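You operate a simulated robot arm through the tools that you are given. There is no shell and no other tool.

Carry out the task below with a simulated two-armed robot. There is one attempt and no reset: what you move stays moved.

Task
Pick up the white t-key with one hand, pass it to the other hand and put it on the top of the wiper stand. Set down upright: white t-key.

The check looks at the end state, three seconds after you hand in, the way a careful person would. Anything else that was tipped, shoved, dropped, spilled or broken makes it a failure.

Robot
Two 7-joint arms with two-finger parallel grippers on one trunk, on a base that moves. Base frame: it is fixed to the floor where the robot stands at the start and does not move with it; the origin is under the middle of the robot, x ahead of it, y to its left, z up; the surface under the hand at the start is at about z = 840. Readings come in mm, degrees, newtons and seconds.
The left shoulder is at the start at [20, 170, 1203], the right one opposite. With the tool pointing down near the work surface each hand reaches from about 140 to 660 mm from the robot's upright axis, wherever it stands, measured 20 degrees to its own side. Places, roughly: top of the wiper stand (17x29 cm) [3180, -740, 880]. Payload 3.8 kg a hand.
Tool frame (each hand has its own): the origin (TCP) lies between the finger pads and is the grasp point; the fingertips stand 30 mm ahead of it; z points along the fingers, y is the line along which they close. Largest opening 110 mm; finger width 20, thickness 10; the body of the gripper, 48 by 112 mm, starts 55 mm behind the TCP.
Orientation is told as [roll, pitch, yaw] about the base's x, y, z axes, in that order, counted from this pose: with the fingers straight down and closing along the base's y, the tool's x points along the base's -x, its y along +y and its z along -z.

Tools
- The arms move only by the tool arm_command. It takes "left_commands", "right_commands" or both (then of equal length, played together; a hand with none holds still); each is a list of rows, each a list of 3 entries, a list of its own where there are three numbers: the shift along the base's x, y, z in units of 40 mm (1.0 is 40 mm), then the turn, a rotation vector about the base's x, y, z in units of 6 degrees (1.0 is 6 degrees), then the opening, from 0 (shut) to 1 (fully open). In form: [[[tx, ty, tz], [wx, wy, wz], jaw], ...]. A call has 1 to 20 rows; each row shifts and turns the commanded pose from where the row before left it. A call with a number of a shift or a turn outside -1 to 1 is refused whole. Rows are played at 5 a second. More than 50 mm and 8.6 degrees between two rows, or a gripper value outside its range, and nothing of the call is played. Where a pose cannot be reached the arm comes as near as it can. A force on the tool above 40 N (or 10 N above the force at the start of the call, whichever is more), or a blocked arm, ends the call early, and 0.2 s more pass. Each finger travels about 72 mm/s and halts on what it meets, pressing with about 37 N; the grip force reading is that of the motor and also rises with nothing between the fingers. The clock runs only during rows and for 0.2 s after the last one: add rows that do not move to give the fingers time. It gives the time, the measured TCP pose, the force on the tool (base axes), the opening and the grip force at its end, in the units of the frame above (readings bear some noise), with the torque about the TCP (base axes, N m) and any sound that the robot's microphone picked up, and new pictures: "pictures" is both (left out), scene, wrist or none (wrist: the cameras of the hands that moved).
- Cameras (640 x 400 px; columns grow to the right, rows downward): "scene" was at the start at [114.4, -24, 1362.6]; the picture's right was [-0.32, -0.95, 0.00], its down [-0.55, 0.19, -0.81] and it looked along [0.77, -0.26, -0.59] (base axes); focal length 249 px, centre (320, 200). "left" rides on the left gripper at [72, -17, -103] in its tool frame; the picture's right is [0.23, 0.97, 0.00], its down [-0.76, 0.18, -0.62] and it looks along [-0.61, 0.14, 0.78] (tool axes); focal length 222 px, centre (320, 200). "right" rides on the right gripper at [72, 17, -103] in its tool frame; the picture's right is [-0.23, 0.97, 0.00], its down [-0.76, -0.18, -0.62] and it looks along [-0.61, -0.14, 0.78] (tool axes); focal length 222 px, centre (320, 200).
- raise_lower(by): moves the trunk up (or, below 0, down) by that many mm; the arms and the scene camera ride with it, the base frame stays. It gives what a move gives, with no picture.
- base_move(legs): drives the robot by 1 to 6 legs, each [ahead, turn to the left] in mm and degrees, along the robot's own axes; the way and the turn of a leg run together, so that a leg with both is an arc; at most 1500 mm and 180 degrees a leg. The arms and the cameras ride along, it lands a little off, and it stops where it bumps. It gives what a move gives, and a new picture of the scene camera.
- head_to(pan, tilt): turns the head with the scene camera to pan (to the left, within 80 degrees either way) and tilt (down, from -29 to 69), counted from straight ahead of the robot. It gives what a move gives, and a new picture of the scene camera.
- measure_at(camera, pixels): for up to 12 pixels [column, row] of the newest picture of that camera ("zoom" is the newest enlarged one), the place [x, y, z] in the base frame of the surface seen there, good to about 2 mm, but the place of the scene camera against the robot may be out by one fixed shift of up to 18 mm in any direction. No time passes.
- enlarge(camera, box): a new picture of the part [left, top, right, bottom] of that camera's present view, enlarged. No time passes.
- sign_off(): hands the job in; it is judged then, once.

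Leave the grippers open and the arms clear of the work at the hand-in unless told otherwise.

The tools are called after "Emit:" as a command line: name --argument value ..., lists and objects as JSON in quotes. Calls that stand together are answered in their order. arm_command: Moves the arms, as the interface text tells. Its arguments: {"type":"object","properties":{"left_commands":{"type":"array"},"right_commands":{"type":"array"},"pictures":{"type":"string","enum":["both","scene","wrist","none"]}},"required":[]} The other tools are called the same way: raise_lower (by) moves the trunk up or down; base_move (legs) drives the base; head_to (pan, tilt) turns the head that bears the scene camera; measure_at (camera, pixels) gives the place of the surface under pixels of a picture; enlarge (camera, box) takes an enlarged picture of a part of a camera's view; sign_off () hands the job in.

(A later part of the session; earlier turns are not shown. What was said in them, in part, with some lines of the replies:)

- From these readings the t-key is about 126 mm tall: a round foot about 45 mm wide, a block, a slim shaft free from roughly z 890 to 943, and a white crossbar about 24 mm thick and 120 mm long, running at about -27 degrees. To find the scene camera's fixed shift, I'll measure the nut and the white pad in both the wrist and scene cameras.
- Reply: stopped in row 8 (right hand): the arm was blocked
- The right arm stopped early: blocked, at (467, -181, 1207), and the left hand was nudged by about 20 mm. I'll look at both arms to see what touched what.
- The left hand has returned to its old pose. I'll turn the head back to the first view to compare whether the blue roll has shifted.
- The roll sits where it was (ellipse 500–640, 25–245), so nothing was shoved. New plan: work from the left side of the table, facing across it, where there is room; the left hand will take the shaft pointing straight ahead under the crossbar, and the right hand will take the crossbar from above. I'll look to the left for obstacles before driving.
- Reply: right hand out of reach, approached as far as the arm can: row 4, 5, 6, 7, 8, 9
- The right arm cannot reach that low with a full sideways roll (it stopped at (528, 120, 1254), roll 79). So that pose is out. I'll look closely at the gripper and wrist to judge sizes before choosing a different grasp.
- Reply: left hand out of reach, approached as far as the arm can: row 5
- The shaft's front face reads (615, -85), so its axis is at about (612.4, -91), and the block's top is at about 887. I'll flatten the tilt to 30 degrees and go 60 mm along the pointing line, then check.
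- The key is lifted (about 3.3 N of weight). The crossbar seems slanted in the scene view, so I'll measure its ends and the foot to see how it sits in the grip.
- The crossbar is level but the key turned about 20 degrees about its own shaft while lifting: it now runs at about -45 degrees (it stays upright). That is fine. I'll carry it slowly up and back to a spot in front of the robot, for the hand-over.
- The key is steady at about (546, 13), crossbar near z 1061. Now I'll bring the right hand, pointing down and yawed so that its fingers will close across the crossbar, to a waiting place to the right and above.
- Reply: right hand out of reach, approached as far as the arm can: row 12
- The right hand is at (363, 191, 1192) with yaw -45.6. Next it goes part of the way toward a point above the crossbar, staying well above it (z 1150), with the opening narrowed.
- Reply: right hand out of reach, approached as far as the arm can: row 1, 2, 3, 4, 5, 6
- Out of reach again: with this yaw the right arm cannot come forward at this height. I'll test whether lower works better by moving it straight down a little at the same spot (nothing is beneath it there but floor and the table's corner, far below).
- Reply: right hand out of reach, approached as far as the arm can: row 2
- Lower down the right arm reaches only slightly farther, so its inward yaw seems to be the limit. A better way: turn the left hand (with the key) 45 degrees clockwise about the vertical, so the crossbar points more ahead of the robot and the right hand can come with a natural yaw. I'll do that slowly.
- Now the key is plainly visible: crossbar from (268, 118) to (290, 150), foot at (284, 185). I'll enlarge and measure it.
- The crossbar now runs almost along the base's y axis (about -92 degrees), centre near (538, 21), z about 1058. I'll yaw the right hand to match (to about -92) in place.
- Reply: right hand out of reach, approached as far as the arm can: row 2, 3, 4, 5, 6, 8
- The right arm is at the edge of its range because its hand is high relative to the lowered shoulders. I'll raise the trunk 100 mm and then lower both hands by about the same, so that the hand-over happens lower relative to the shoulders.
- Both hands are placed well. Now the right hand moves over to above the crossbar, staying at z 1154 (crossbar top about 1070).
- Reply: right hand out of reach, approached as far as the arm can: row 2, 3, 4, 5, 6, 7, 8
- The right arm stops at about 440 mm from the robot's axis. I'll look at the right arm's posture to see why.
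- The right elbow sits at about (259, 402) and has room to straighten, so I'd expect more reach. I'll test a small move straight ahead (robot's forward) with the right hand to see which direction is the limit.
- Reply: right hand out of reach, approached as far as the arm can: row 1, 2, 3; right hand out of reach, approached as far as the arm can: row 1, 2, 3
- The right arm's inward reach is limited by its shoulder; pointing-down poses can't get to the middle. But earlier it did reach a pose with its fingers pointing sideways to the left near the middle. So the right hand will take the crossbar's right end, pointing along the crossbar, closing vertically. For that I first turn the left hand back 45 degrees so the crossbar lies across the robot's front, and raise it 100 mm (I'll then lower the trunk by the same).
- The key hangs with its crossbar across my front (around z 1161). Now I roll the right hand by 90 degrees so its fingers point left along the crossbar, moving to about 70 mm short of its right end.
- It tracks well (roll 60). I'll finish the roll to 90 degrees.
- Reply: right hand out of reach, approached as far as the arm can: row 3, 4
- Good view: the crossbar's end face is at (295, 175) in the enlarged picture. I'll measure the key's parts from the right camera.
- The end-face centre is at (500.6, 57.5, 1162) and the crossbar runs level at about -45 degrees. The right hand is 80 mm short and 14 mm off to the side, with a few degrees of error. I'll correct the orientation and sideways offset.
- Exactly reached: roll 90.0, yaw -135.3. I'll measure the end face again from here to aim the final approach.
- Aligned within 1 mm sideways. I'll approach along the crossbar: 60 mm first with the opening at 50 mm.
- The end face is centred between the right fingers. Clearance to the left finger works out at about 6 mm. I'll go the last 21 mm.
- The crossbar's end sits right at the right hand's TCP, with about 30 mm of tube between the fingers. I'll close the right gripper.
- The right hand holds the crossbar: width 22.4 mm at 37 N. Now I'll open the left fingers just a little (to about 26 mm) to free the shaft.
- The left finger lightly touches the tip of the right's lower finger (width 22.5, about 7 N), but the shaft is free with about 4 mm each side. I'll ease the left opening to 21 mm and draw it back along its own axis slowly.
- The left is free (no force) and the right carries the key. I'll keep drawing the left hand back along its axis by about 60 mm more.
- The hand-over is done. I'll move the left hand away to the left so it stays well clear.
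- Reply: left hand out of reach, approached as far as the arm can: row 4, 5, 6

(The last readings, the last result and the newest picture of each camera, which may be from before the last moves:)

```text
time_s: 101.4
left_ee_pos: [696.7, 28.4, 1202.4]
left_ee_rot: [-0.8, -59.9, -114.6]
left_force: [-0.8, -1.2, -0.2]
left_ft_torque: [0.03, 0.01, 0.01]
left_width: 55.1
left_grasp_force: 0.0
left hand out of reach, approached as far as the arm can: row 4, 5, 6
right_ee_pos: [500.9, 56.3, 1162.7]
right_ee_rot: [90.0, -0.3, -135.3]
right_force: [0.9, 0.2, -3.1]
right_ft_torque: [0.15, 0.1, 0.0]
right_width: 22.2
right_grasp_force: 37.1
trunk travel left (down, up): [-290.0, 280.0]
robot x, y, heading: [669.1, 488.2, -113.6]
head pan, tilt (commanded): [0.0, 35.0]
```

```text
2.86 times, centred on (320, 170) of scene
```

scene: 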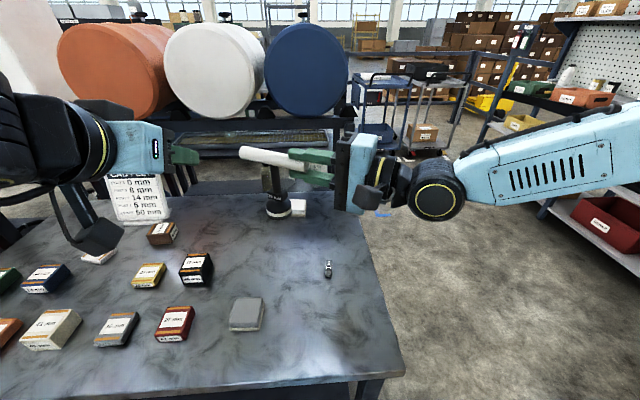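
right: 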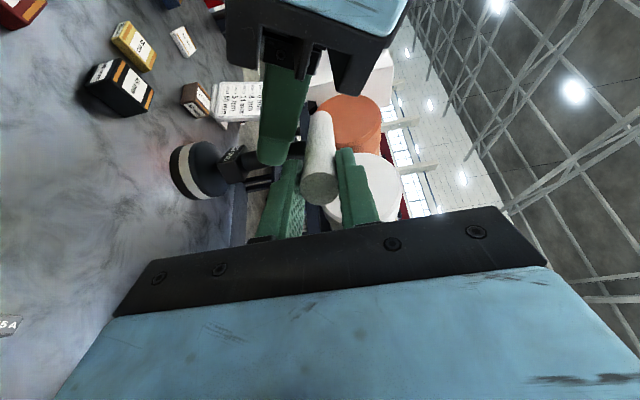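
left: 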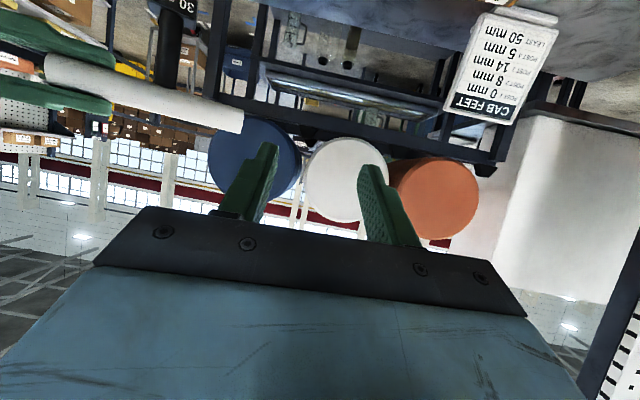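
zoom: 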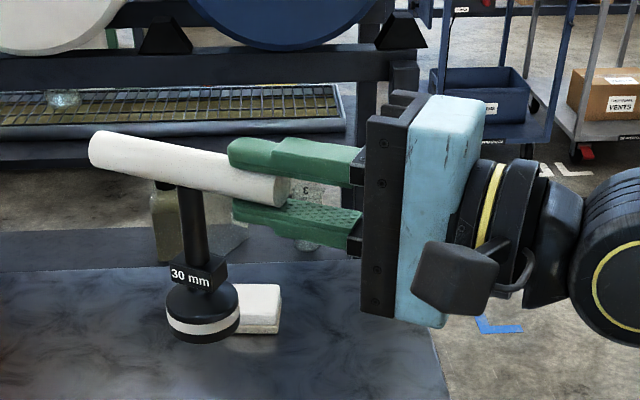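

The key hangs upright in the right hand, gripped over about 30 mm of the crossbar's right end. I'll measure how level the crossbar is.

Emit:
measure_at --camera "zoom" --pixels '[[105, 150], [140, 158], [180, 165], [215, 172], [100, 140], [200, 152], [195, 220], [190, 190], [200, 325], [172, 315], [235, 315], [205, 295]]'

```text
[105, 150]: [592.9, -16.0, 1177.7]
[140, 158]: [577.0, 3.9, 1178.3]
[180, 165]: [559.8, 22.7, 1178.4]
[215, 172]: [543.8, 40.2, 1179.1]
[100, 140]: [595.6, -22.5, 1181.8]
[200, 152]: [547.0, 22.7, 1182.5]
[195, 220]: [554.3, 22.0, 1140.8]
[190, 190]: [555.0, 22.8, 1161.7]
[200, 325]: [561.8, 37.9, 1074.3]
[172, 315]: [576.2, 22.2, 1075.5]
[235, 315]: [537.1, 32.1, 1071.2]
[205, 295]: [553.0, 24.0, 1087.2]
```

The crossbar is level within 1 degree and the shaft vertical. Now I'll back away from the table, turn left toward the stand's aisle, and drive along it.

Emit:
base_move --legs '[[-400, 0], [0, 98]]'

```text
time_s: 108.0
left_ee_pos: [1283.3, 943.2, 1202.7]
left_ee_rot: [-0.7, -59.9, -17.0]
left_force: [0.4, -0.3, 0.3]
left_ft_torque: [-0.01, 0.0, 0.01]
left_width: 55.0
left_grasp_force: 0.1
right_ee_pos: [1282.0, 747.1, 1162.5]
right_ee_rot: [90.1, -0.3, -37.5]
right_force: [0.8, 0.3, -2.9]
right_ft_torque: [-0.11, 0.09, -0.03]
right_width: 22.3
right_grasp_force: 37.2
trunk travel left (down, up): [-290.0, 280.0]
robot x, y, heading: [831.6, 854.7, -16.2]
head pan, tilt (commanded): [0.0, 35.0]
```

scene: 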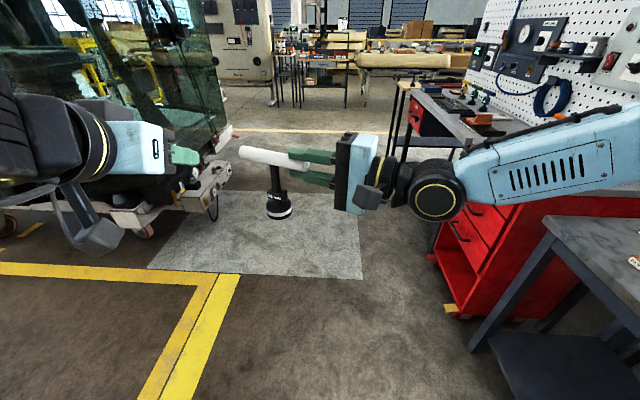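

Heading -16 with a free aisle ahead. I'll drive 1500 mm forward.

Emit:
base_move --legs '[[1500, 0]]'

Emit:
head_to --pan -40 --tilt 25

```text
time_s: 115.5
left_ee_pos: [2741.6, 506.9, 1203.4]
left_ee_rot: [-0.6, -59.9, -17.8]
left_force: [0.1, -0.8, 0.1]
left_ft_torque: [0.0, 0.06, 0.02]
left_width: 54.7
left_grasp_force: 0.0
right_ee_pos: [2735.7, 309.9, 1162.3]
right_ee_rot: [90.0, -0.2, -38.4]
right_force: [1.1, 0.1, -2.3]
right_ft_torque: [-0.15, 0.1, -0.04]
right_width: 22.2
right_grasp_force: 37.1
trunk travel left (down, up): [-290.0, 280.0]
robot x, y, heading: [2290.0, 424.2, -16.8]
head pan, tilt (commanded): [0.0, 35.0]
```

scene: 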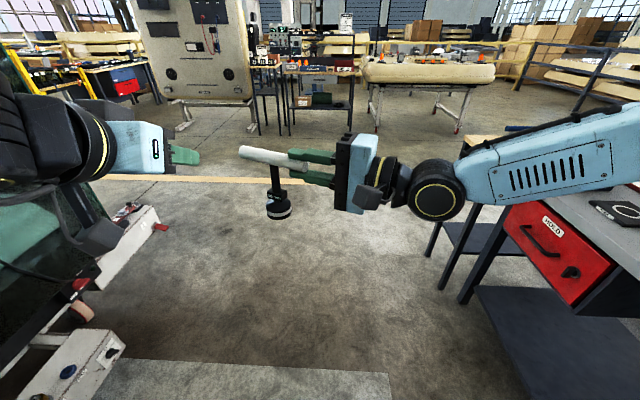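

```text
time_s: 116.6
left_ee_pos: [2740.5, 506.7, 1203.3]
left_ee_rot: [-0.7, -59.8, -17.8]
left_force: [-0.6, -0.6, 0.0]
left_ft_torque: [0.03, 0.0, 0.0]
left_width: 54.9
left_grasp_force: 0.1
right_ee_pos: [2736.5, 309.7, 1162.7]
right_ee_rot: [90.0, -0.3, -38.4]
right_force: [0.4, -0.7, -2.0]
right_ft_torque: [-0.07, 0.11, 0.0]
right_width: 22.2
right_grasp_force: 37.5
trunk travel left (down, up): [-290.0, 280.0]
robot x, y, heading: [2282.9, 425.5, -16.8]
head pan, tilt (commanded): [-40.0, 25.0]
```

scene: 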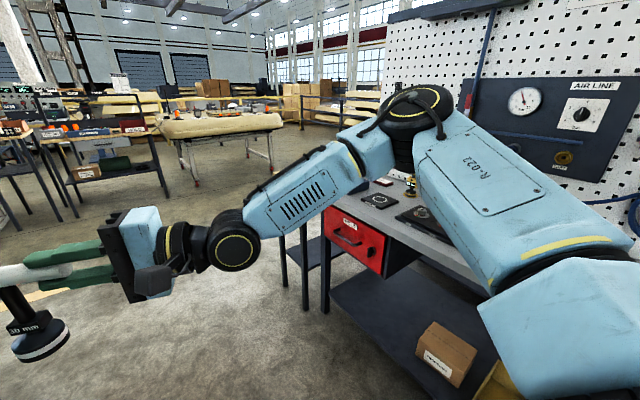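

Next I'll go 600 mm farther and turn right to face the stand from the open side.

Emit:
base_move --legs '[[620, 0], [0, -55]]'

Emit:
head_to --pan 10 --tilt 25

```text
time_s: 122.5
left_ee_pos: [3193.0, -78.9, 1203.0]
left_ee_rot: [-0.7, -60.0, -72.6]
left_force: [-0.4, 0.9, 0.7]
left_ft_torque: [0.06, -0.03, 0.01]
left_width: 54.8
left_grasp_force: 0.0
right_ee_pos: [3030.0, -187.8, 1163.1]
right_ee_rot: [90.0, -0.2, -93.3]
right_force: [-0.2, 0.7, -2.8]
right_ft_torque: [-0.01, 0.2, -0.01]
right_width: 22.4
right_grasp_force: 36.8
trunk travel left (down, up): [-290.0, 280.0]
robot x, y, heading: [2859.7, 245.0, -72.1]
head pan, tilt (commanded): [-40.0, 25.0]
```

scene: 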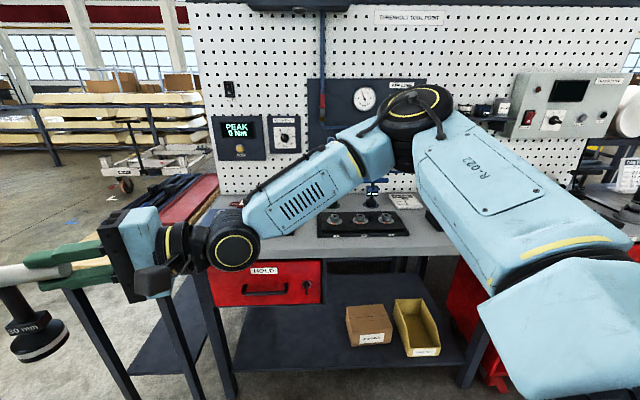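

```text
time_s: 123.6
left_ee_pos: [3193.3, -76.7, 1203.0]
left_ee_rot: [-0.7, -59.9, -72.6]
left_force: [0.4, -0.3, -0.3]
left_ft_torque: [0.0, 0.02, 0.02]
left_width: 54.8
left_grasp_force: 0.1
right_ee_pos: [3029.9, -188.2, 1163.3]
right_ee_rot: [90.0, -0.4, -93.3]
right_force: [0.0, -0.1, -2.8]
right_ft_torque: [0.02, 0.18, -0.04]
right_width: 22.3
right_grasp_force: 36.9
trunk travel left (down, up): [-290.0, 280.0]
robot x, y, heading: [2865.4, 245.4, -71.8]
head pan, tilt (commanded): [10.0, 25.0]
```

scene: 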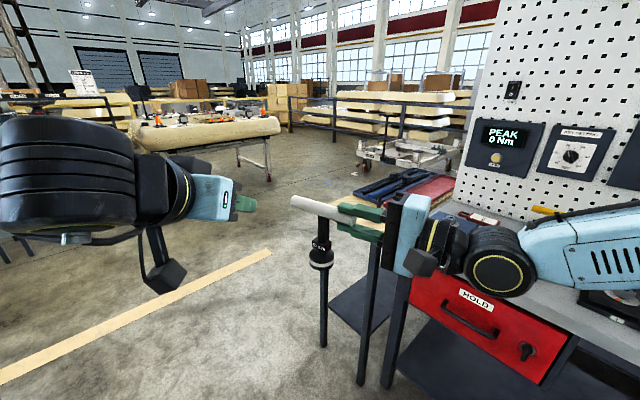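

The wooden-topped stand with blue and red trays is visible at about (390, 200). I'll enlarge it and measure.

Emit:
enlarge --camera "scene" --box '[290, 150, 510, 290]'

Emit:
measure_at --camera "zoom" --pixels '[[150, 125], [190, 150], [240, 170], [300, 140], [400, 150], [470, 190], [330, 90], [200, 110], [285, 190], [170, 160], [540, 190], [600, 210]]'

```text
2.86 times, centred on (400, 220) of scene
```

zoom: 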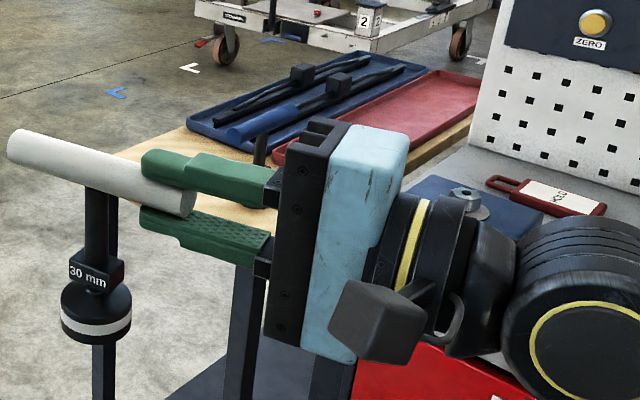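

```text
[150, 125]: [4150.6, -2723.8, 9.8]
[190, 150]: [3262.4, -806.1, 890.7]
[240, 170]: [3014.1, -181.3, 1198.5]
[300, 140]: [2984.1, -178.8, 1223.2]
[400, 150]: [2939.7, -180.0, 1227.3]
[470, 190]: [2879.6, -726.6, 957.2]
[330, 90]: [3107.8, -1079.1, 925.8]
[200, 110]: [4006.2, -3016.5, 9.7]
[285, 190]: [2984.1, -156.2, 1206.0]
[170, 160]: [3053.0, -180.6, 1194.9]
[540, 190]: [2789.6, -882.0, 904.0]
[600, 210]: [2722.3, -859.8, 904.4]
```

The stand is a wooden table with wiper trays farther along; my hand hides its near part. The blue t-key found earlier stands near (3104, -699). I'll approach from the far end (x about 3650), facing back, so the right arm comes in over the open side. First I turn to heading 0 and drive past.

Emit:
base_move --legs '[[0, 72], [800, 0]]'

Emit:
head_to --pan -60 --tilt 30

```text
time_s: 131.0
left_ee_pos: [4060.0, 480.6, 1203.5]
left_ee_rot: [-0.8, -59.9, 0.4]
left_force: [-0.1, 0.3, 0.8]
left_ft_torque: [0.02, 0.03, -0.01]
left_width: 54.8
left_grasp_force: 0.0
right_ee_pos: [4117.1, 293.4, 1164.2]
right_ee_rot: [90.0, -0.2, -20.3]
right_force: [-0.4, -0.1, -2.5]
right_ft_torque: [-0.17, 0.04, -0.02]
right_width: 22.3
right_grasp_force: 37.0
trunk travel left (down, up): [-290.0, 280.0]
robot x, y, heading: [3654.8, 261.4, 1.3]
head pan, tilt (commanded): [10.0, 25.0]
```

scene: 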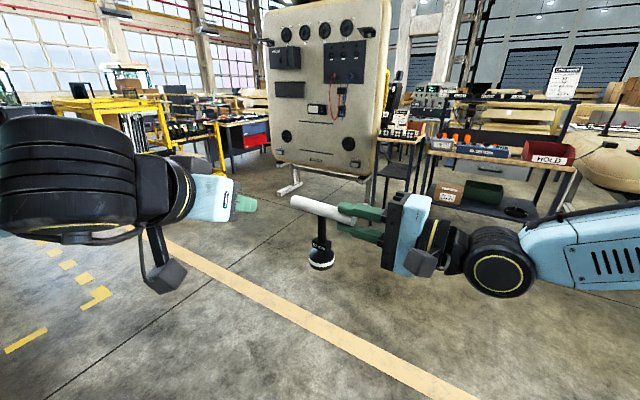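

```text
time_s: 132.4
left_ee_pos: [4059.9, 481.7, 1203.3]
left_ee_rot: [-0.7, -60.1, 0.2]
left_force: [0.5, -0.3, -0.1]
left_ft_torque: [0.02, -0.01, 0.04]
left_width: 54.8
left_grasp_force: 0.0
right_ee_pos: [4117.7, 293.2, 1163.1]
right_ee_rot: [89.9, -0.2, -20.3]
right_force: [0.1, -0.1, -2.5]
right_ft_torque: [-0.14, 0.07, 0.01]
right_width: 22.4
right_grasp_force: 36.9
trunk travel left (down, up): [-290.0, 280.0]
robot x, y, heading: [3650.6, 258.8, 1.4]
head pan, tilt (commanded): [-60.0, 30.0]
```

scene: 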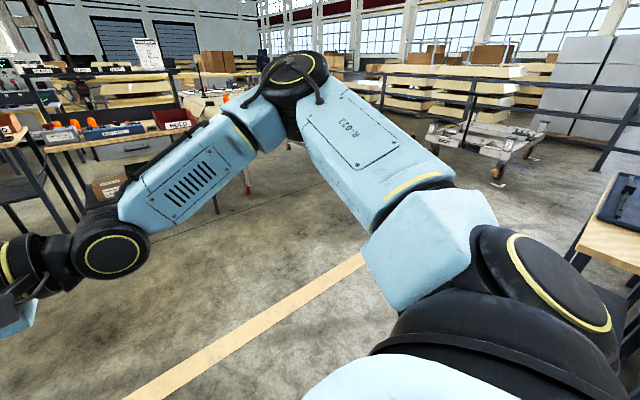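

The floor at the far end is open. I'll turn right to -90, drive 560 mm, and then turn to about -160 to face the stand from its far end.

Emit:
base_move --legs '[[0, -91], [450, 0]]'

Emit:
head_to --pan -50 --tilt 30

```text
time_s: 139.0
left_ee_pos: [3885.0, -604.4, 1201.4]
left_ee_rot: [-0.7, -59.8, -89.5]
left_force: [0.4, -0.2, 0.2]
left_ft_torque: [0.0, 0.03, 0.01]
left_width: 55.2
left_grasp_force: 0.1
right_ee_pos: [3696.2, -662.5, 1163.3]
right_ee_rot: [90.0, -0.2, -110.4]
right_force: [-0.2, 0.1, -2.8]
right_ft_torque: [0.08, 0.13, 0.0]
right_width: 21.9
right_grasp_force: 36.7
trunk travel left (down, up): [-290.0, 280.0]
robot x, y, heading: [3669.8, -195.3, -88.9]
head pan, tilt (commanded): [-60.0, 30.0]
```

scene: 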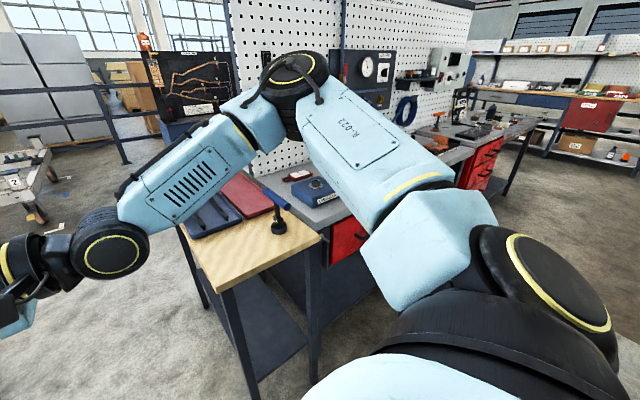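

```text
time_s: 139.8
left_ee_pos: [3884.7, -604.4, 1202.6]
left_ee_rot: [-0.7, -60.1, -89.6]
left_force: [0.2, 0.4, 0.0]
left_ft_torque: [-0.05, 0.03, 0.0]
left_width: 55.0
left_grasp_force: 0.1
right_ee_pos: [3697.2, -661.7, 1162.6]
right_ee_rot: [90.0, -0.3, -110.2]
right_force: [0.1, -0.9, -3.2]
right_ft_torque: [0.04, 0.13, -0.01]
right_width: 22.6
right_grasp_force: 37.5
trunk travel left (down, up): [-290.0, 280.0]
robot x, y, heading: [3665.8, -198.8, -88.8]
head pan, tilt (commanded): [-50.0, 30.0]
```

scene: 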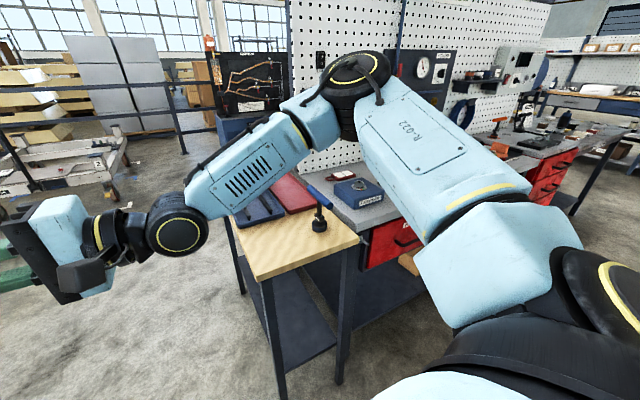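

Now the stand is clearly visible: wooden top with the blue t-key at (318, 212) and trays behind; the nearer half of the wood is empty. I'll enlarge and measure it.

Emit:
enlarge --camera "scene" --box '[210, 170, 400, 290]'

Emit:
measure_at --camera "zoom" --pixels '[[155, 350], [120, 240], [490, 235], [300, 290], [250, 230], [375, 185], [367, 205], [350, 110], [375, 130], [420, 215], [200, 190], [330, 240]]'

```text
3.33 times, centred on (305, 230) of scene
```

zoom: 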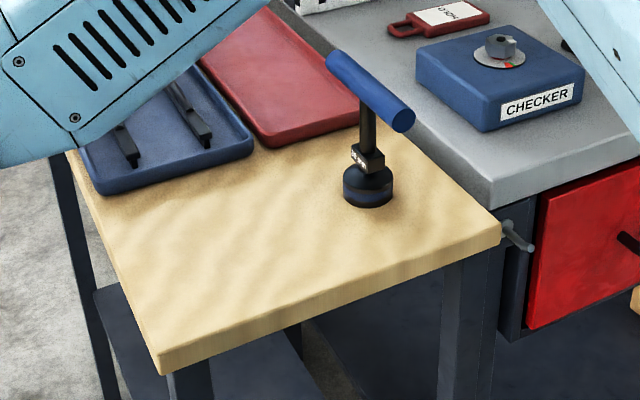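

```text
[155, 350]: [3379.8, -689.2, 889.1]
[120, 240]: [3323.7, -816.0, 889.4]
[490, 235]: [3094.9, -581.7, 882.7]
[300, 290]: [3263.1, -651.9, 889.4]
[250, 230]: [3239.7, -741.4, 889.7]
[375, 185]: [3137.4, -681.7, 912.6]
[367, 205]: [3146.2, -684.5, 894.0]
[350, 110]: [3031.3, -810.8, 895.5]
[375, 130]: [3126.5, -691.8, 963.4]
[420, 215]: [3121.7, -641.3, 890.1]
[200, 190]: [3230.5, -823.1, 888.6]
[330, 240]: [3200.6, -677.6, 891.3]
```

The stand's free wooden area runs from its right corner (3095, -582) to the near corner (3380, -689), tilted about -20 degrees, with the blue key near (3135, -693) in this camera's terms. A good free spot is around (3252, -732), scene coordinates, about 120 mm from the blue key. I'll measure the blue crossbar's ends and the tray edge as well.

Emit:
measure_at --camera "zoom" --pixels '[[335, 62], [403, 120], [365, 85], [250, 150], [100, 190], [300, 130], [150, 370], [105, 180], [210, 280], [499, 245], [368, 190], [410, 110]]'

Emit:
arm_command --left_commands '[[[0, 0, 0.5], [0, 0, 0], 0.5], [[0, 0, 0.5], [0, 0, 0], 0.5], [[0, 0, 0.5], [0, 0, 0], 0.5], [[0, 0, 0.5], [0, 0, 0], 0.5], [[0, 0, 0], [0, 0, 0], 0.5]]' --pictures "none"

```text
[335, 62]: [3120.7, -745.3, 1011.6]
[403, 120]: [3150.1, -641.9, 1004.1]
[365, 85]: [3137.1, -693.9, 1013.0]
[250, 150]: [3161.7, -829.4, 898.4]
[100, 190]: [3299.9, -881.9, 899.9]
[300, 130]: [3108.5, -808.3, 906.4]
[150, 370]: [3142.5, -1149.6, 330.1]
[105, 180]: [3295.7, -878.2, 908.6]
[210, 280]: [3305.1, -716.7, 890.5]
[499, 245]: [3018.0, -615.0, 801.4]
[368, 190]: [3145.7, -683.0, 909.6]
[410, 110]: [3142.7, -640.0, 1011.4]
```

```text
time_s: 141.0
left_ee_pos: [3885.6, -604.8, 1282.4]
left_ee_rot: [-0.7, -60.1, -89.6]
left_force: [-0.4, 0.2, -0.2]
left_ft_torque: [0.01, 0.0, 0.01]
left_width: 55.0
left_grasp_force: 0.1
right_ee_pos: [3696.7, -660.9, 1162.3]
right_ee_rot: [90.0, -0.3, -110.3]
right_force: [0.2, -0.4, -1.7]
right_ft_torque: [0.09, 0.18, 0.02]
right_width: 22.1
right_grasp_force: 37.5
trunk travel left (down, up): [-290.0, 280.0]
robot x, y, heading: [3665.2, -197.2, -88.9]
head pan, tilt (commanded): [-50.0, 30.0]
```

I have the layout: blue crossbar from (3121, -745) to (3150, -640); trays start about 200 mm behind the front edge. My target is (3255, -735) in scene terms. I'll drive ahead 300 mm and turn to -160.

Emit:
base_move --legs '[[300, 0], [0, -71]]'

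Emit:
head_to --pan 0 --tilt 40

```text
time_s: 146.1
left_ee_pos: [3365.2, -848.1, 1282.1]
left_ee_rot: [-0.7, -60.1, -159.7]
left_force: [-0.2, 0.6, 0.3]
left_ft_torque: [0.0, 0.03, 0.0]
left_width: 54.9
left_grasp_force: 0.1
right_ee_pos: [3247.8, -692.1, 1163.0]
right_ee_rot: [90.1, -0.3, 179.9]
right_force: [0.3, -0.3, -3.1]
right_ft_torque: [0.21, -0.04, -0.04]
right_width: 22.3
right_grasp_force: 36.6
trunk travel left (down, up): [-290.0, 280.0]
robot x, y, heading: [3667.7, -502.3, -158.6]
head pan, tilt (commanded): [-50.0, 30.0]
```

scene: 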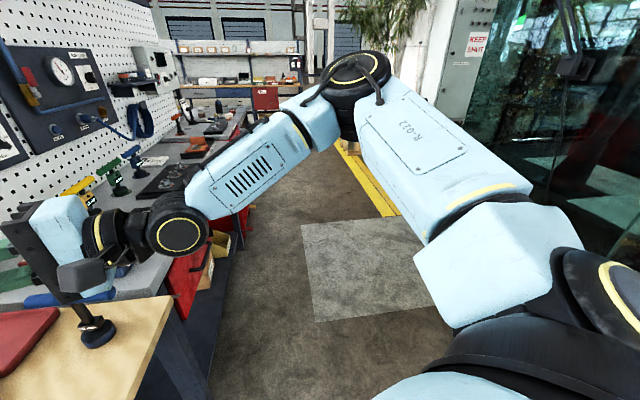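

```text
time_s: 147.2
left_ee_pos: [3365.6, -848.5, 1281.9]
left_ee_rot: [-0.7, -59.9, -159.6]
left_force: [-0.3, -0.1, 0.2]
left_ft_torque: [-0.02, 0.0, 0.03]
left_width: 55.0
left_grasp_force: 0.1
right_ee_pos: [3246.7, -692.2, 1163.0]
right_ee_rot: [90.0, -0.3, 179.8]
right_force: [0.0, 0.4, -2.4]
right_ft_torque: [0.16, -0.03, 0.04]
right_width: 22.4
right_grasp_force: 36.2
trunk travel left (down, up): [-290.0, 280.0]
robot x, y, heading: [3669.1, -501.5, -158.6]
head pan, tilt (commanded): [0.0, 40.0]
```

scene: 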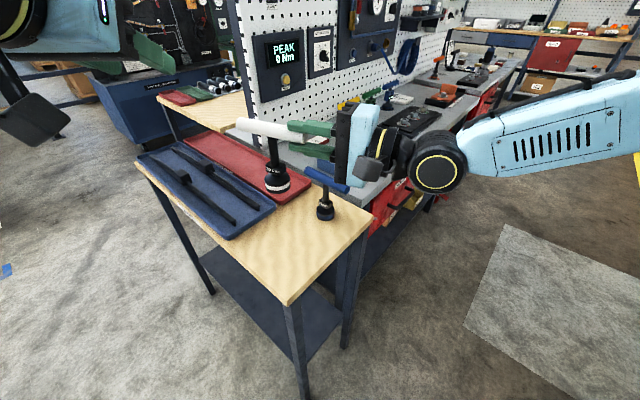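

The robot is at (3669, -502, -158.6) and the key hangs nearly over the spot already. I'll enlarge and measure the foot, the blue key and the stand edges in the same picture, so the camera's shift cancels.

Emit:
enlarge --camera "scene" --box '[130, 90, 390, 310]'

Emit:
measure_at --camera "zoom" --pixels '[[255, 80], [350, 105], [345, 120], [345, 165], [358, 220], [330, 225], [388, 220], [358, 245], [480, 300], [470, 240], [330, 300], [270, 345]]'

```text
1.82 times, centred on (260, 200) of scene
```

zoom: 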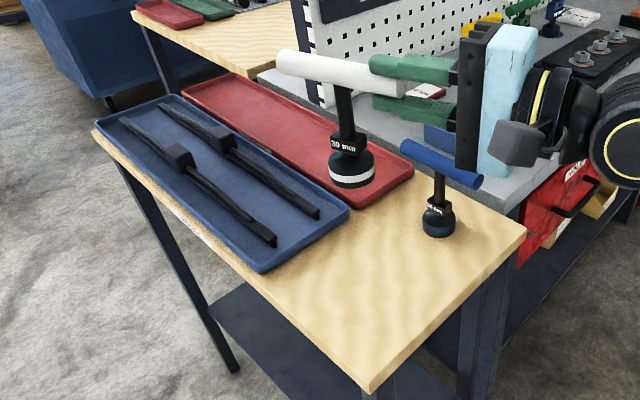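

```text
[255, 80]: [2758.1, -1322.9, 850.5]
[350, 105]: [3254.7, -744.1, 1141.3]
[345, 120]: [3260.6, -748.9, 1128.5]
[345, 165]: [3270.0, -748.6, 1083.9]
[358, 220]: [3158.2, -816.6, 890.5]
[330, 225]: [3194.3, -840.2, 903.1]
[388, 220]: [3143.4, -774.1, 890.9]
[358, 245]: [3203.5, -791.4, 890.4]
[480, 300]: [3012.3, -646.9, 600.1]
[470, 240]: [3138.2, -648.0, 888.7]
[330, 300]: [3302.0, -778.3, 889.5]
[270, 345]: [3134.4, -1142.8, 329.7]
```

Emit:
measure_at --camera "zoom" --pixels '[[368, 380], [515, 232], [440, 310], [262, 262], [345, 222], [290, 310], [438, 225], [438, 205], [405, 145], [480, 182], [400, 250], [355, 180]]'

```text
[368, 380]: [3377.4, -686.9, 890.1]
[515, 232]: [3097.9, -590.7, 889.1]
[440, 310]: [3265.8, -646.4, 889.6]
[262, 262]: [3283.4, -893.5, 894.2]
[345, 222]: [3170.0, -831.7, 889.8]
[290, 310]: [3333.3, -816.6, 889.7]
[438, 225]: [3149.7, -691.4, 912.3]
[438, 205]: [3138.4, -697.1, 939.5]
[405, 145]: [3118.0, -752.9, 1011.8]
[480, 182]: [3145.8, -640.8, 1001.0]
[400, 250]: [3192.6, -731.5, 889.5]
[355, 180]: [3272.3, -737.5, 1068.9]
```

In this picture the key's axis is at (3249, -747) — 198 mm along and 94 mm deep in the free area, 124 mm from the blue key. That's just right. The foot is about 171 mm above the wood. I'll lower the trunk by 140 mm first.

Emit:
raise_lower --by -140

Emit:
head_to --pan 10 --tilt 40

```text
time_s: 148.9
left_ee_pos: [3365.1, -848.1, 1142.4]
left_ee_rot: [-0.7, -60.0, -159.6]
left_force: [0.8, 0.6, 1.0]
left_ft_torque: [0.01, 0.0, -0.04]
left_width: 55.1
left_grasp_force: 0.0
right_ee_pos: [3247.6, -691.3, 1024.1]
right_ee_rot: [90.0, -0.3, 179.7]
right_force: [-0.2, -0.7, -2.5]
right_ft_torque: [0.19, 0.0, -0.02]
right_width: 22.2
right_grasp_force: 37.0
trunk travel left (down, up): [-150.0, 420.0]
robot x, y, heading: [3668.7, -502.4, -158.8]
head pan, tilt (commanded): [0.0, 40.0]
```

```text
time_s: 149.6
left_ee_pos: [3365.1, -847.7, 1141.9]
left_ee_rot: [-0.7, -60.0, -159.7]
left_force: [0.5, 0.5, 0.3]
left_ft_torque: [-0.01, 0.01, 0.02]
left_width: 55.0
left_grasp_force: 0.0
right_ee_pos: [3248.2, -691.2, 1021.7]
right_ee_rot: [90.0, -0.3, 179.8]
right_force: [-0.3, -0.7, -2.8]
right_ft_torque: [0.14, 0.02, -0.02]
right_width: 22.3
right_grasp_force: 37.2
trunk travel left (down, up): [-150.0, 420.0]
robot x, y, heading: [3666.6, -506.0, -158.4]
head pan, tilt (commanded): [10.0, 40.0]
```

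scene: 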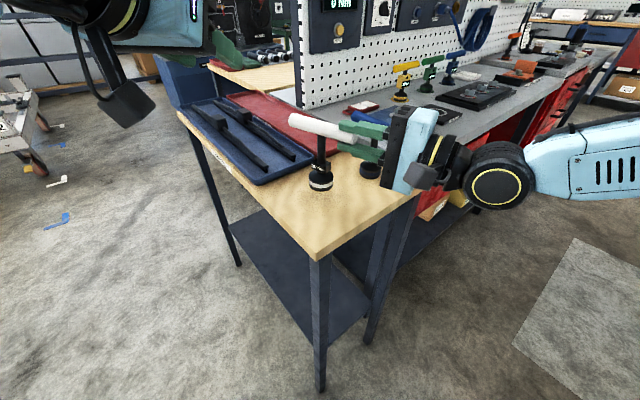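

Emit:
enlarge --camera "scene" --box '[250, 80, 450, 230]'

Emit:
measure_at --camera "zoom" --pixels '[[225, 355], [225, 335], [225, 310], [130, 110], [260, 150], [225, 230], [225, 375], [330, 250], [150, 300], [300, 360], [390, 270], [350, 150]]'

```text
2.67 times, centred on (350, 155) of scene
```

zoom: 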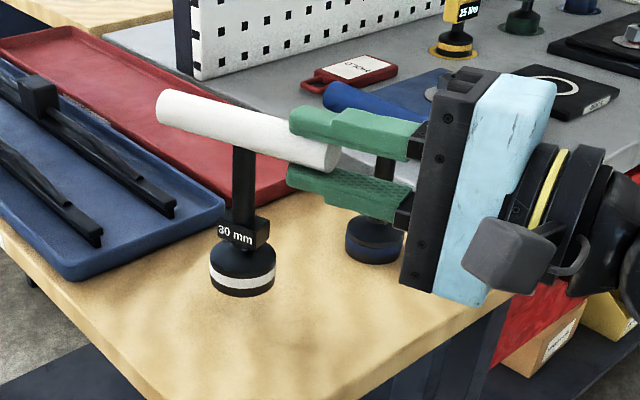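

```text
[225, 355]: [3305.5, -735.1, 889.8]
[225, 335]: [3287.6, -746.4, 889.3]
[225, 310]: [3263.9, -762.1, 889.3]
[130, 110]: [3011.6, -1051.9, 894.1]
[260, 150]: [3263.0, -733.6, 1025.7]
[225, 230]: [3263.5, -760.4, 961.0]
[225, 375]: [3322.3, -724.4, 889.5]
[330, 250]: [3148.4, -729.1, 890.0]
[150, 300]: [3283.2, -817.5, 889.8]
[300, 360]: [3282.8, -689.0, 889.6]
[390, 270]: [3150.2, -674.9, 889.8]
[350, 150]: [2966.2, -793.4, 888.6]
```

All clear: the foot is about 30 mm above the wood and 100 mm from the blue key. I'll lower another 22 mm.

Emit:
raise_lower --by -22

Emit:
enlarge --camera "scene" --box '[250, 80, 450, 230]'

Emit:
arm_command --right_commands '[[[0, 0, 0], [0, 0, 0], 0.0]]' --pictures "both"

```text
time_s: 150.3
left_ee_pos: [3366.9, -848.4, 1119.8]
left_ee_rot: [-0.7, -60.0, -159.6]
left_force: [-0.3, 0.0, 0.5]
left_ft_torque: [0.0, -0.01, -0.03]
left_width: 54.9
left_grasp_force: 0.1
right_ee_pos: [3247.9, -690.3, 1001.2]
right_ee_rot: [89.9, -0.3, 179.8]
right_force: [0.1, 0.0, -3.3]
right_ft_torque: [0.16, 0.01, 0.02]
right_width: 22.1
right_grasp_force: 36.9
trunk travel left (down, up): [-128.0, 442.0]
robot x, y, heading: [3674.7, -502.0, -158.6]
head pan, tilt (commanded): [10.0, 40.0]
```

```text
2.67 times, centred on (350, 155) of scene
```

zoom: 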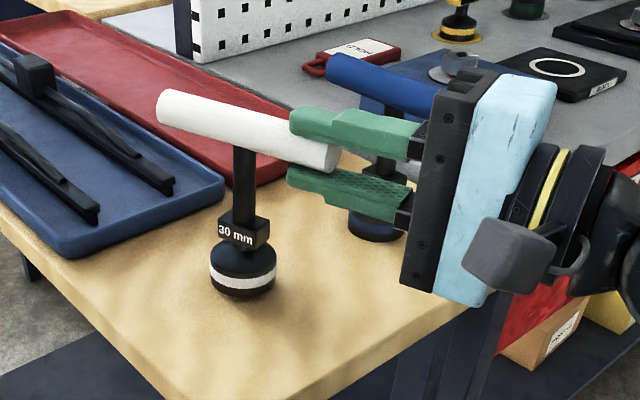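

```text
time_s: 150.7
left_ee_pos: [3365.9, -847.9, 1119.3]
left_ee_rot: [-0.7, -60.1, -159.6]
left_force: [-0.1, -0.1, -0.3]
left_ft_torque: [-0.01, 0.0, 0.0]
left_width: 55.1
left_grasp_force: 0.0
right_ee_pos: [3247.1, -691.3, 1000.4]
right_ee_rot: [90.0, -0.3, 179.8]
right_force: [0.4, -0.5, -2.9]
right_ft_torque: [0.18, -0.01, -0.03]
right_width: 22.3
right_grasp_force: 36.8
trunk travel left (down, up): [-128.0, 442.0]
robot x, y, heading: [3671.7, -505.6, -158.4]
head pan, tilt (commanded): [10.0, 40.0]
```

scene: 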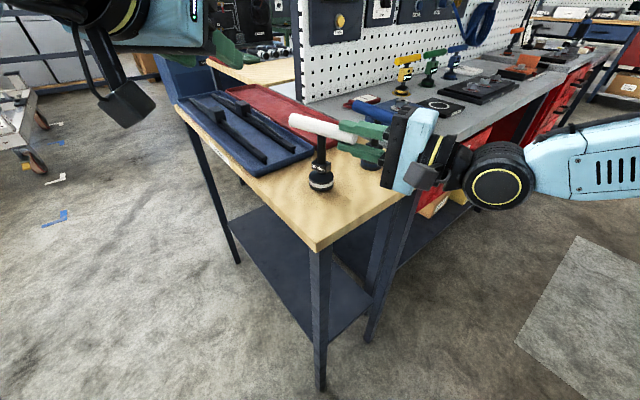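
right: 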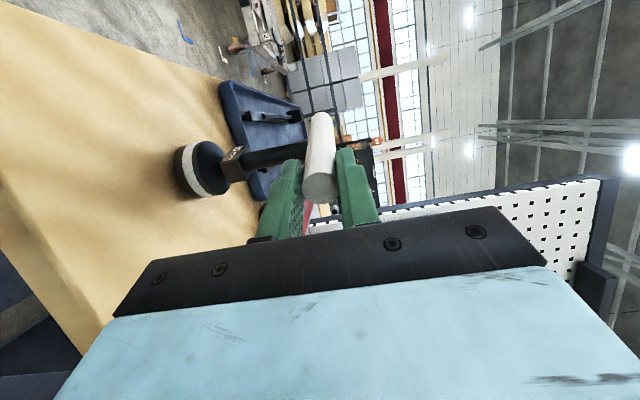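

About 8 mm should remain. I'll check with the right wrist camera: foot's bottom rim and the wood next to it.

Emit:
measure_at --camera "right" --pixels '[[150, 190], [130, 150], [180, 175], [183, 185], [190, 165], [205, 170], [232, 160], [318, 150], [318, 185], [100, 100], [200, 120], [165, 200]]'

Emit:
enlarge --camera "right" --box '[140, 100, 360, 240]'

```text
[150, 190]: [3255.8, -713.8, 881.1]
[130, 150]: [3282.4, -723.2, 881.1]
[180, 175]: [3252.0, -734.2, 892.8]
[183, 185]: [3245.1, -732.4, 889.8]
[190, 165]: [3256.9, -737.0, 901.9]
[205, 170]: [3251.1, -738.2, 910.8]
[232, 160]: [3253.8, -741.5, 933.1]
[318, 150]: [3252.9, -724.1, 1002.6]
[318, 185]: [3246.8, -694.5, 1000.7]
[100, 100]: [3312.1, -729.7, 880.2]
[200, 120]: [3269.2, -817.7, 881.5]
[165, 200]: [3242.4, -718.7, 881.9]
```

```text
2.86 times, centred on (250, 170) of right
```

zoom: 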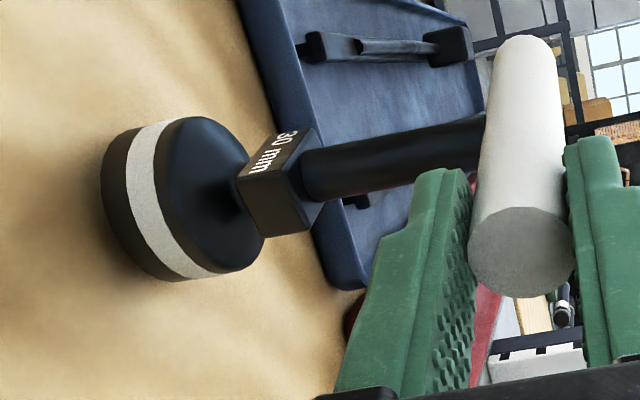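

The wood is at z 881 and the foot's bottom at about 889, so 8 mm remain. I'll lower 6 mm gently with the right arm and read the force.

Emit:
arm_command --right_commands '[[[0, 0, -0.05], [0, 0, 0], 0.0], [[0, 0, -0.05], [0, 0, 0], 0.0], [[0, 0, -0.05], [0, 0, 0], 0.0], [[0, 0, 0], [0, 0, 0], 0.0]]' --pictures "none"

Emit:
arm_command --right_commands '[[[0, 0, -0.025], [0, 0, 0], 0.0], [[0, 0, -0.025], [0, 0, 0], 0.0], [[0, 0, 0], [0, 0, 0], 0.0]]' --pictures "wrist"

```text
time_s: 151.7
left_ee_pos: [3366.0, -848.3, 1119.9]
left_ee_rot: [-0.7, -60.0, -159.6]
left_force: [-0.1, -0.7, 0.5]
left_ft_torque: [0.01, 0.02, -0.01]
left_width: 55.0
left_grasp_force: 0.1
right_ee_pos: [3248.4, -691.0, 994.9]
right_ee_rot: [90.0, -0.3, 179.8]
right_force: [0.4, 0.0, -2.3]
right_ft_torque: [0.17, 0.01, -0.01]
right_width: 22.3
right_grasp_force: 36.9
trunk travel left (down, up): [-128.0, 442.0]
robot x, y, heading: [3670.5, -501.8, -158.5]
head pan, tilt (commanded): [10.0, 40.0]
```

```text
time_s: 152.5
left_ee_pos: [3366.1, -848.0, 1119.3]
left_ee_rot: [-0.7, -60.0, -159.6]
left_force: [0.1, 0.4, 0.1]
left_ft_torque: [0.0, 0.05, 0.02]
left_width: 54.9
left_grasp_force: 0.0
right_ee_pos: [3248.9, -691.2, 995.2]
right_ee_rot: [90.2, -0.4, 179.8]
right_force: [-0.3, -2.2, 4.6]
right_ft_torque: [-0.39, 0.19, 0.03]
right_width: 22.4
right_grasp_force: 37.7
trunk travel left (down, up): [-128.0, 442.0]
robot x, y, heading: [3670.6, -501.4, -158.5]
head pan, tilt (commanded): [10.0, 40.0]
```

right: 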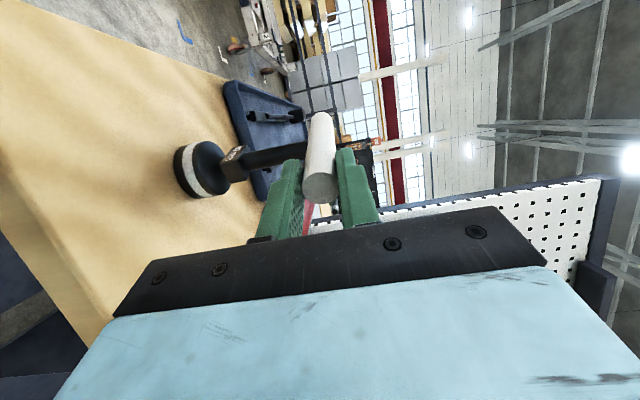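

Contact: the vertical force went from -2.3 to +4.6 N. I'll check from the scene camera that the foot sits flat before releasing.

Emit:
enlarge --camera "scene" --box '[270, 90, 410, 210]'

Emit:
enlarge --camera "right" --box '[140, 100, 360, 240]'

```text
3.33 times, centred on (340, 150) of scene
```

zoom: 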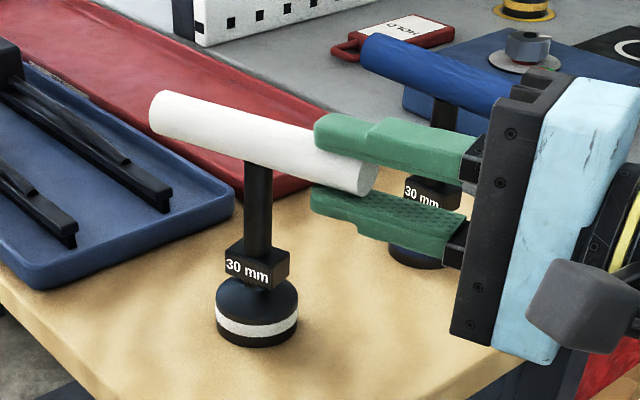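

```text
2.86 times, centred on (250, 170) of right
```

zoom: 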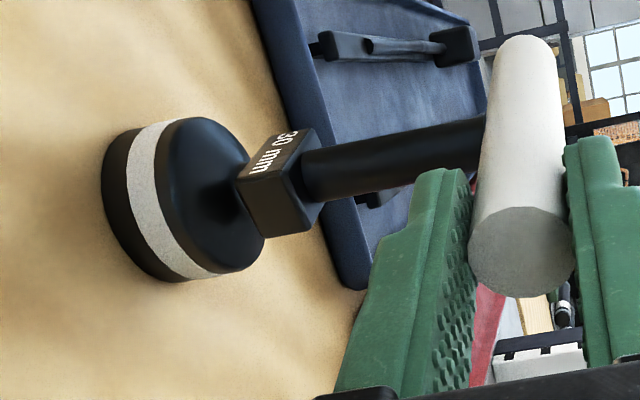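

The foot stands flat on the wood. I'll open the right fingers gradually.

Emit:
arm_command --right_commands '[[[0, 0, 0], [0, 0, 0], 0.22], [[0, 0, 0], [0, 0, 0], 0.28], [[0, 0, 0], [0, 0, 0], 0.36], [[0, 0, 0], [0, 0, 0], 0.44], [[0, 0, 0], [0, 0, 0], 0.44]]' --pictures "both"

Emit:
enlarge --camera "scene" --box '[270, 90, 410, 210]'

```text
time_s: 153.7
left_ee_pos: [3366.4, -848.6, 1120.5]
left_ee_rot: [-0.8, -60.0, -159.6]
left_force: [-0.1, -0.1, -0.3]
left_ft_torque: [-0.01, 0.0, 0.01]
left_width: 54.6
left_grasp_force: 0.1
right_ee_pos: [3248.2, -690.9, 993.3]
right_ee_rot: [90.0, -0.3, 179.9]
right_force: [0.3, 0.9, -0.1]
right_ft_torque: [0.02, 0.04, 0.0]
right_width: 48.2
right_grasp_force: 0.0
trunk travel left (down, up): [-128.0, 442.0]
robot x, y, heading: [3671.5, -500.2, -158.7]
head pan, tilt (commanded): [10.0, 40.0]
```

scene: 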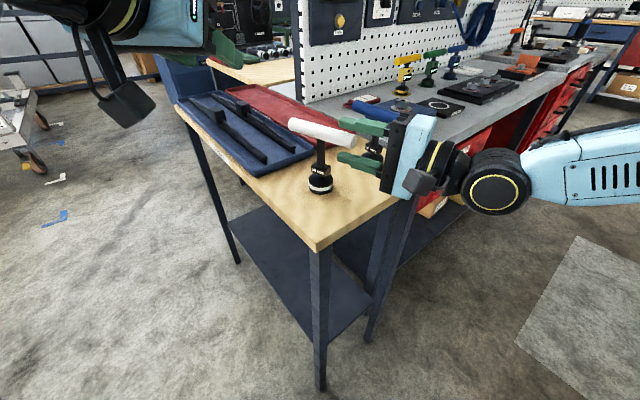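
right: 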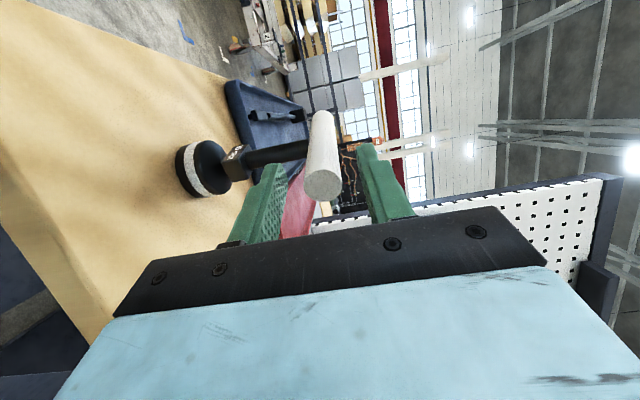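

```text
3.33 times, centred on (340, 150) of scene
```

zoom: 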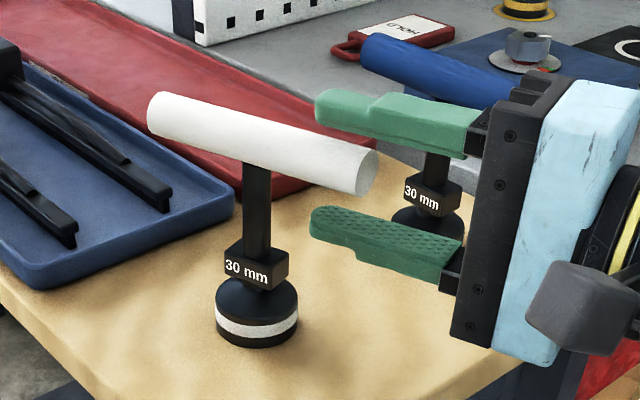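

The key stands by itself and both fingers are clear. I'll draw the right hand straight back along its fingers.

Emit:
arm_command --right_commands '[[[0, 0.25, 0], [0, 0, 0], 0.44], [[0, 0.35, 0], [0, 0, 0], 0.44], [[0, 0.4, 0], [0, 0, 0], 0.44], [[0, 0.4, 0], [0, 0, 0], 0.44], [[0, 0.4, 0], [0, 0, 0], 0.44], [[0, 0.4, 0], [0, 0, 0], 0.44], [[0, 0, 0], [0, 0, 0], 0.44]]' --pictures "both"

Emit:
enlarge --camera "scene" --box '[250, 80, 450, 230]'

```text
time_s: 155.3
left_ee_pos: [3366.3, -847.8, 1119.6]
left_ee_rot: [-0.6, -60.0, -159.6]
left_force: [0.1, -0.2, -0.3]
left_ft_torque: [-0.05, 0.03, 0.0]
left_width: 55.0
left_grasp_force: 0.0
right_ee_pos: [3248.1, -602.0, 990.9]
right_ee_rot: [90.0, -0.3, 179.8]
right_force: [0.0, 0.7, 0.7]
right_ft_torque: [0.03, 0.0, 0.02]
right_width: 48.1
right_grasp_force: 0.0
trunk travel left (down, up): [-128.0, 442.0]
robot x, y, heading: [3672.0, -501.4, -158.3]
head pan, tilt (commanded): [10.0, 40.0]
```

scene: 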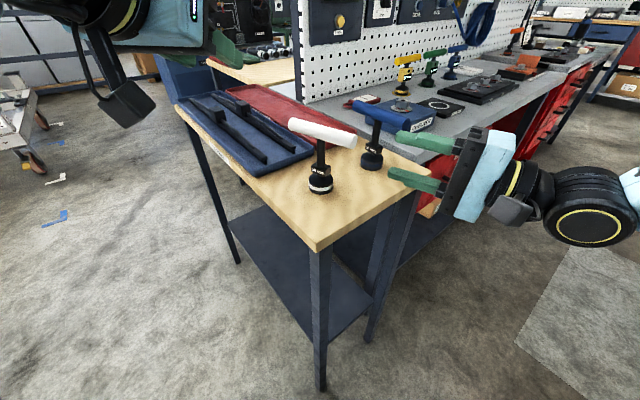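
right: 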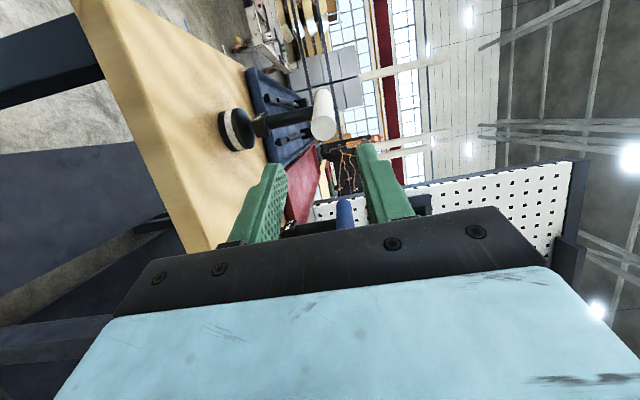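

```text
2.67 times, centred on (350, 155) of scene
```

zoom: 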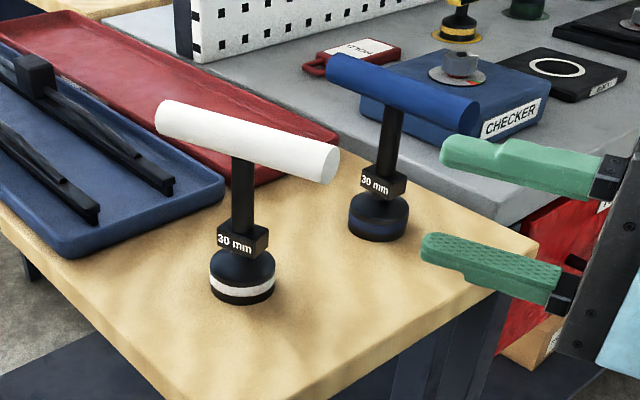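

The white t-key stands upright on the stand beside the untouched blue one. I'll take the right hand farther away and open both grippers fully.

Emit:
arm_command --right_commands '[[[0, 0.4, 0], [0, 0, 0], 0.44], [[0, 0.4, 0], [0, 0, 0], 0.44], [[0, 0.4, 0], [0, 0, 0], 0.44], [[0, 0.4, 0.2], [0, 0, 0], 0.6], [[0, 0.4, 0.3], [0, 0, 0], 0.8], [[0, 0, 0.3], [0, 0, 0], 1], [[0, 0, 0.3], [0, 0, 0], 1], [[0, 0, 0], [0, 0, 0], 1]]' --left_commands '[[[0, 0, 0], [0, 0, 0], 0.5], [[0, 0, 0.2], [0, 0, 0], 0.5], [[0, 0, 0.3], [0, 0, 0], 0.5], [[0, 0, 0.3], [0, 0, 0], 0.6], [[0, 0, 0.3], [0, 0, 0], 0.8], [[0, 0, 0], [0, 0, 0], 1], [[0, 0, 0], [0, 0, 0], 1], [[0, 0, 0], [0, 0, 0], 1]]' --pictures "scene"

```text
time_s: 157.1
left_ee_pos: [3365.2, -849.9, 1162.9]
left_ee_rot: [-0.8, -60.0, -159.6]
left_force: [-0.3, 0.5, 0.0]
left_ft_torque: [0.01, 0.02, -0.01]
left_width: 109.8
left_grasp_force: 0.0
right_ee_pos: [3246.8, -522.0, 1037.0]
right_ee_rot: [90.0, -0.3, 179.8]
right_force: [-0.2, 0.2, -0.1]
right_ft_torque: [0.0, 0.0, 0.0]
right_width: 110.2
right_grasp_force: 0.1
trunk travel left (down, up): [-128.0, 442.0]
robot x, y, heading: [3672.6, -507.4, -158.8]
head pan, tilt (commanded): [10.0, 40.0]
```

scene: 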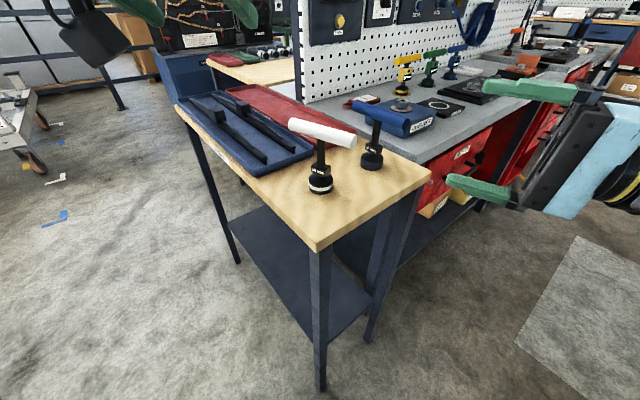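

Both grippers are open and clear. I'll raise the trunk 150 mm and back the robot off 250 mm so the arms are well away.

Emit:
raise_lower --by 150

Emit:
base_move --legs '[[-250, 0]]'

Emit:
enlarge --camera "scene" --box '[220, 80, 460, 260]'

```text
time_s: 158.9
left_ee_pos: [3364.6, -849.2, 1311.9]
left_ee_rot: [-0.7, -60.0, -159.7]
left_force: [0.1, 0.0, 0.7]
left_ft_torque: [0.03, -0.01, 0.04]
left_width: 110.1
left_grasp_force: 0.0
right_ee_pos: [3246.4, -523.3, 1186.0]
right_ee_rot: [89.9, -0.3, 179.7]
right_force: [0.0, -0.2, -0.4]
right_ft_torque: [0.03, 0.02, 0.03]
right_width: 109.9
right_grasp_force: 0.1
trunk travel left (down, up): [-278.0, 292.0]
robot x, y, heading: [3672.8, -504.9, -158.5]
head pan, tilt (commanded): [10.0, 40.0]
```

```text
time_s: 160.7
left_ee_pos: [3600.6, -760.1, 1313.6]
left_ee_rot: [-0.8, -60.0, -159.0]
left_force: [-0.3, -0.8, 0.0]
left_ft_torque: [0.01, 0.0, -0.03]
left_width: 109.9
left_grasp_force: 0.0
right_ee_pos: [3478.4, -435.5, 1187.3]
right_ee_rot: [90.0, -0.4, -179.7]
right_force: [-0.2, 0.4, 0.3]
right_ft_torque: [-0.02, 0.01, -0.01]
right_width: 109.7
right_grasp_force: 0.2
trunk travel left (down, up): [-278.0, 292.0]
robot x, y, heading: [3901.8, -415.3, -158.1]
head pan, tilt (commanded): [10.0, 40.0]
```

scene: 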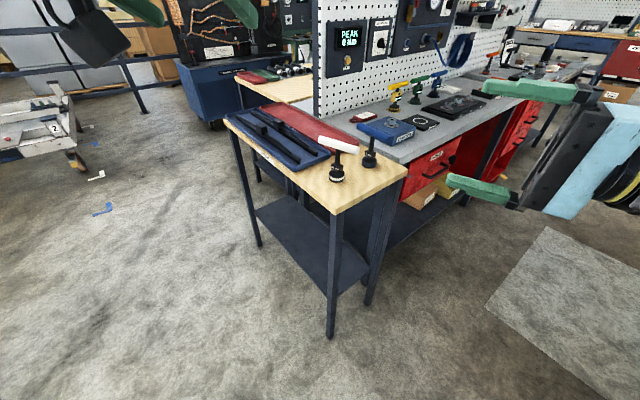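

```text
2.22 times, centred on (340, 170) of scene
```

zoom: 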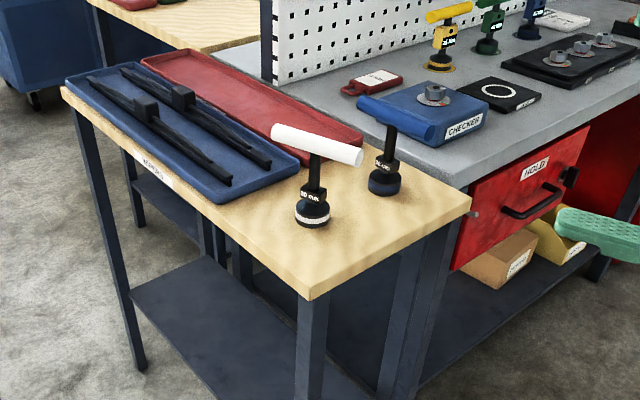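

The white t-key stands upright on the wiper stand (its edge label seems to read "WIPERS"). The blue t-key and the trays look undisturbed. Both grippers are open and the arms are clear. I'm handing in.

Emit:
sign_off

```text
The job is handed in.
```

I placed the white t-key upright on the wiper stand and handed the job in. I don't have the result of the check.

- **Pick-up:** the left hand gripped the key by its shaft from the left side of the table. The key turned about 20 degrees in the grip as it lifted but stayed upright.
- **Hand-over:** the right hand took the end of the crossbar, and the left hand then let go. During the release, a left finger lightly touched a right finger (about 7 N).
- **Placement:** the key stands on the stand's bare wood, about 124 mm from a blue t-key that was already there. The blue key and the trays look untouched.
- **Blocked arm:** early on, the right arm was blocked, most likely by its elbow pressing against the big blue roll beside the first table. The roll looked unmoved in a picture from the same view afterwards, but I didn't measure it.

At hand-in both grippers were open and the robot had backed away from the stand.
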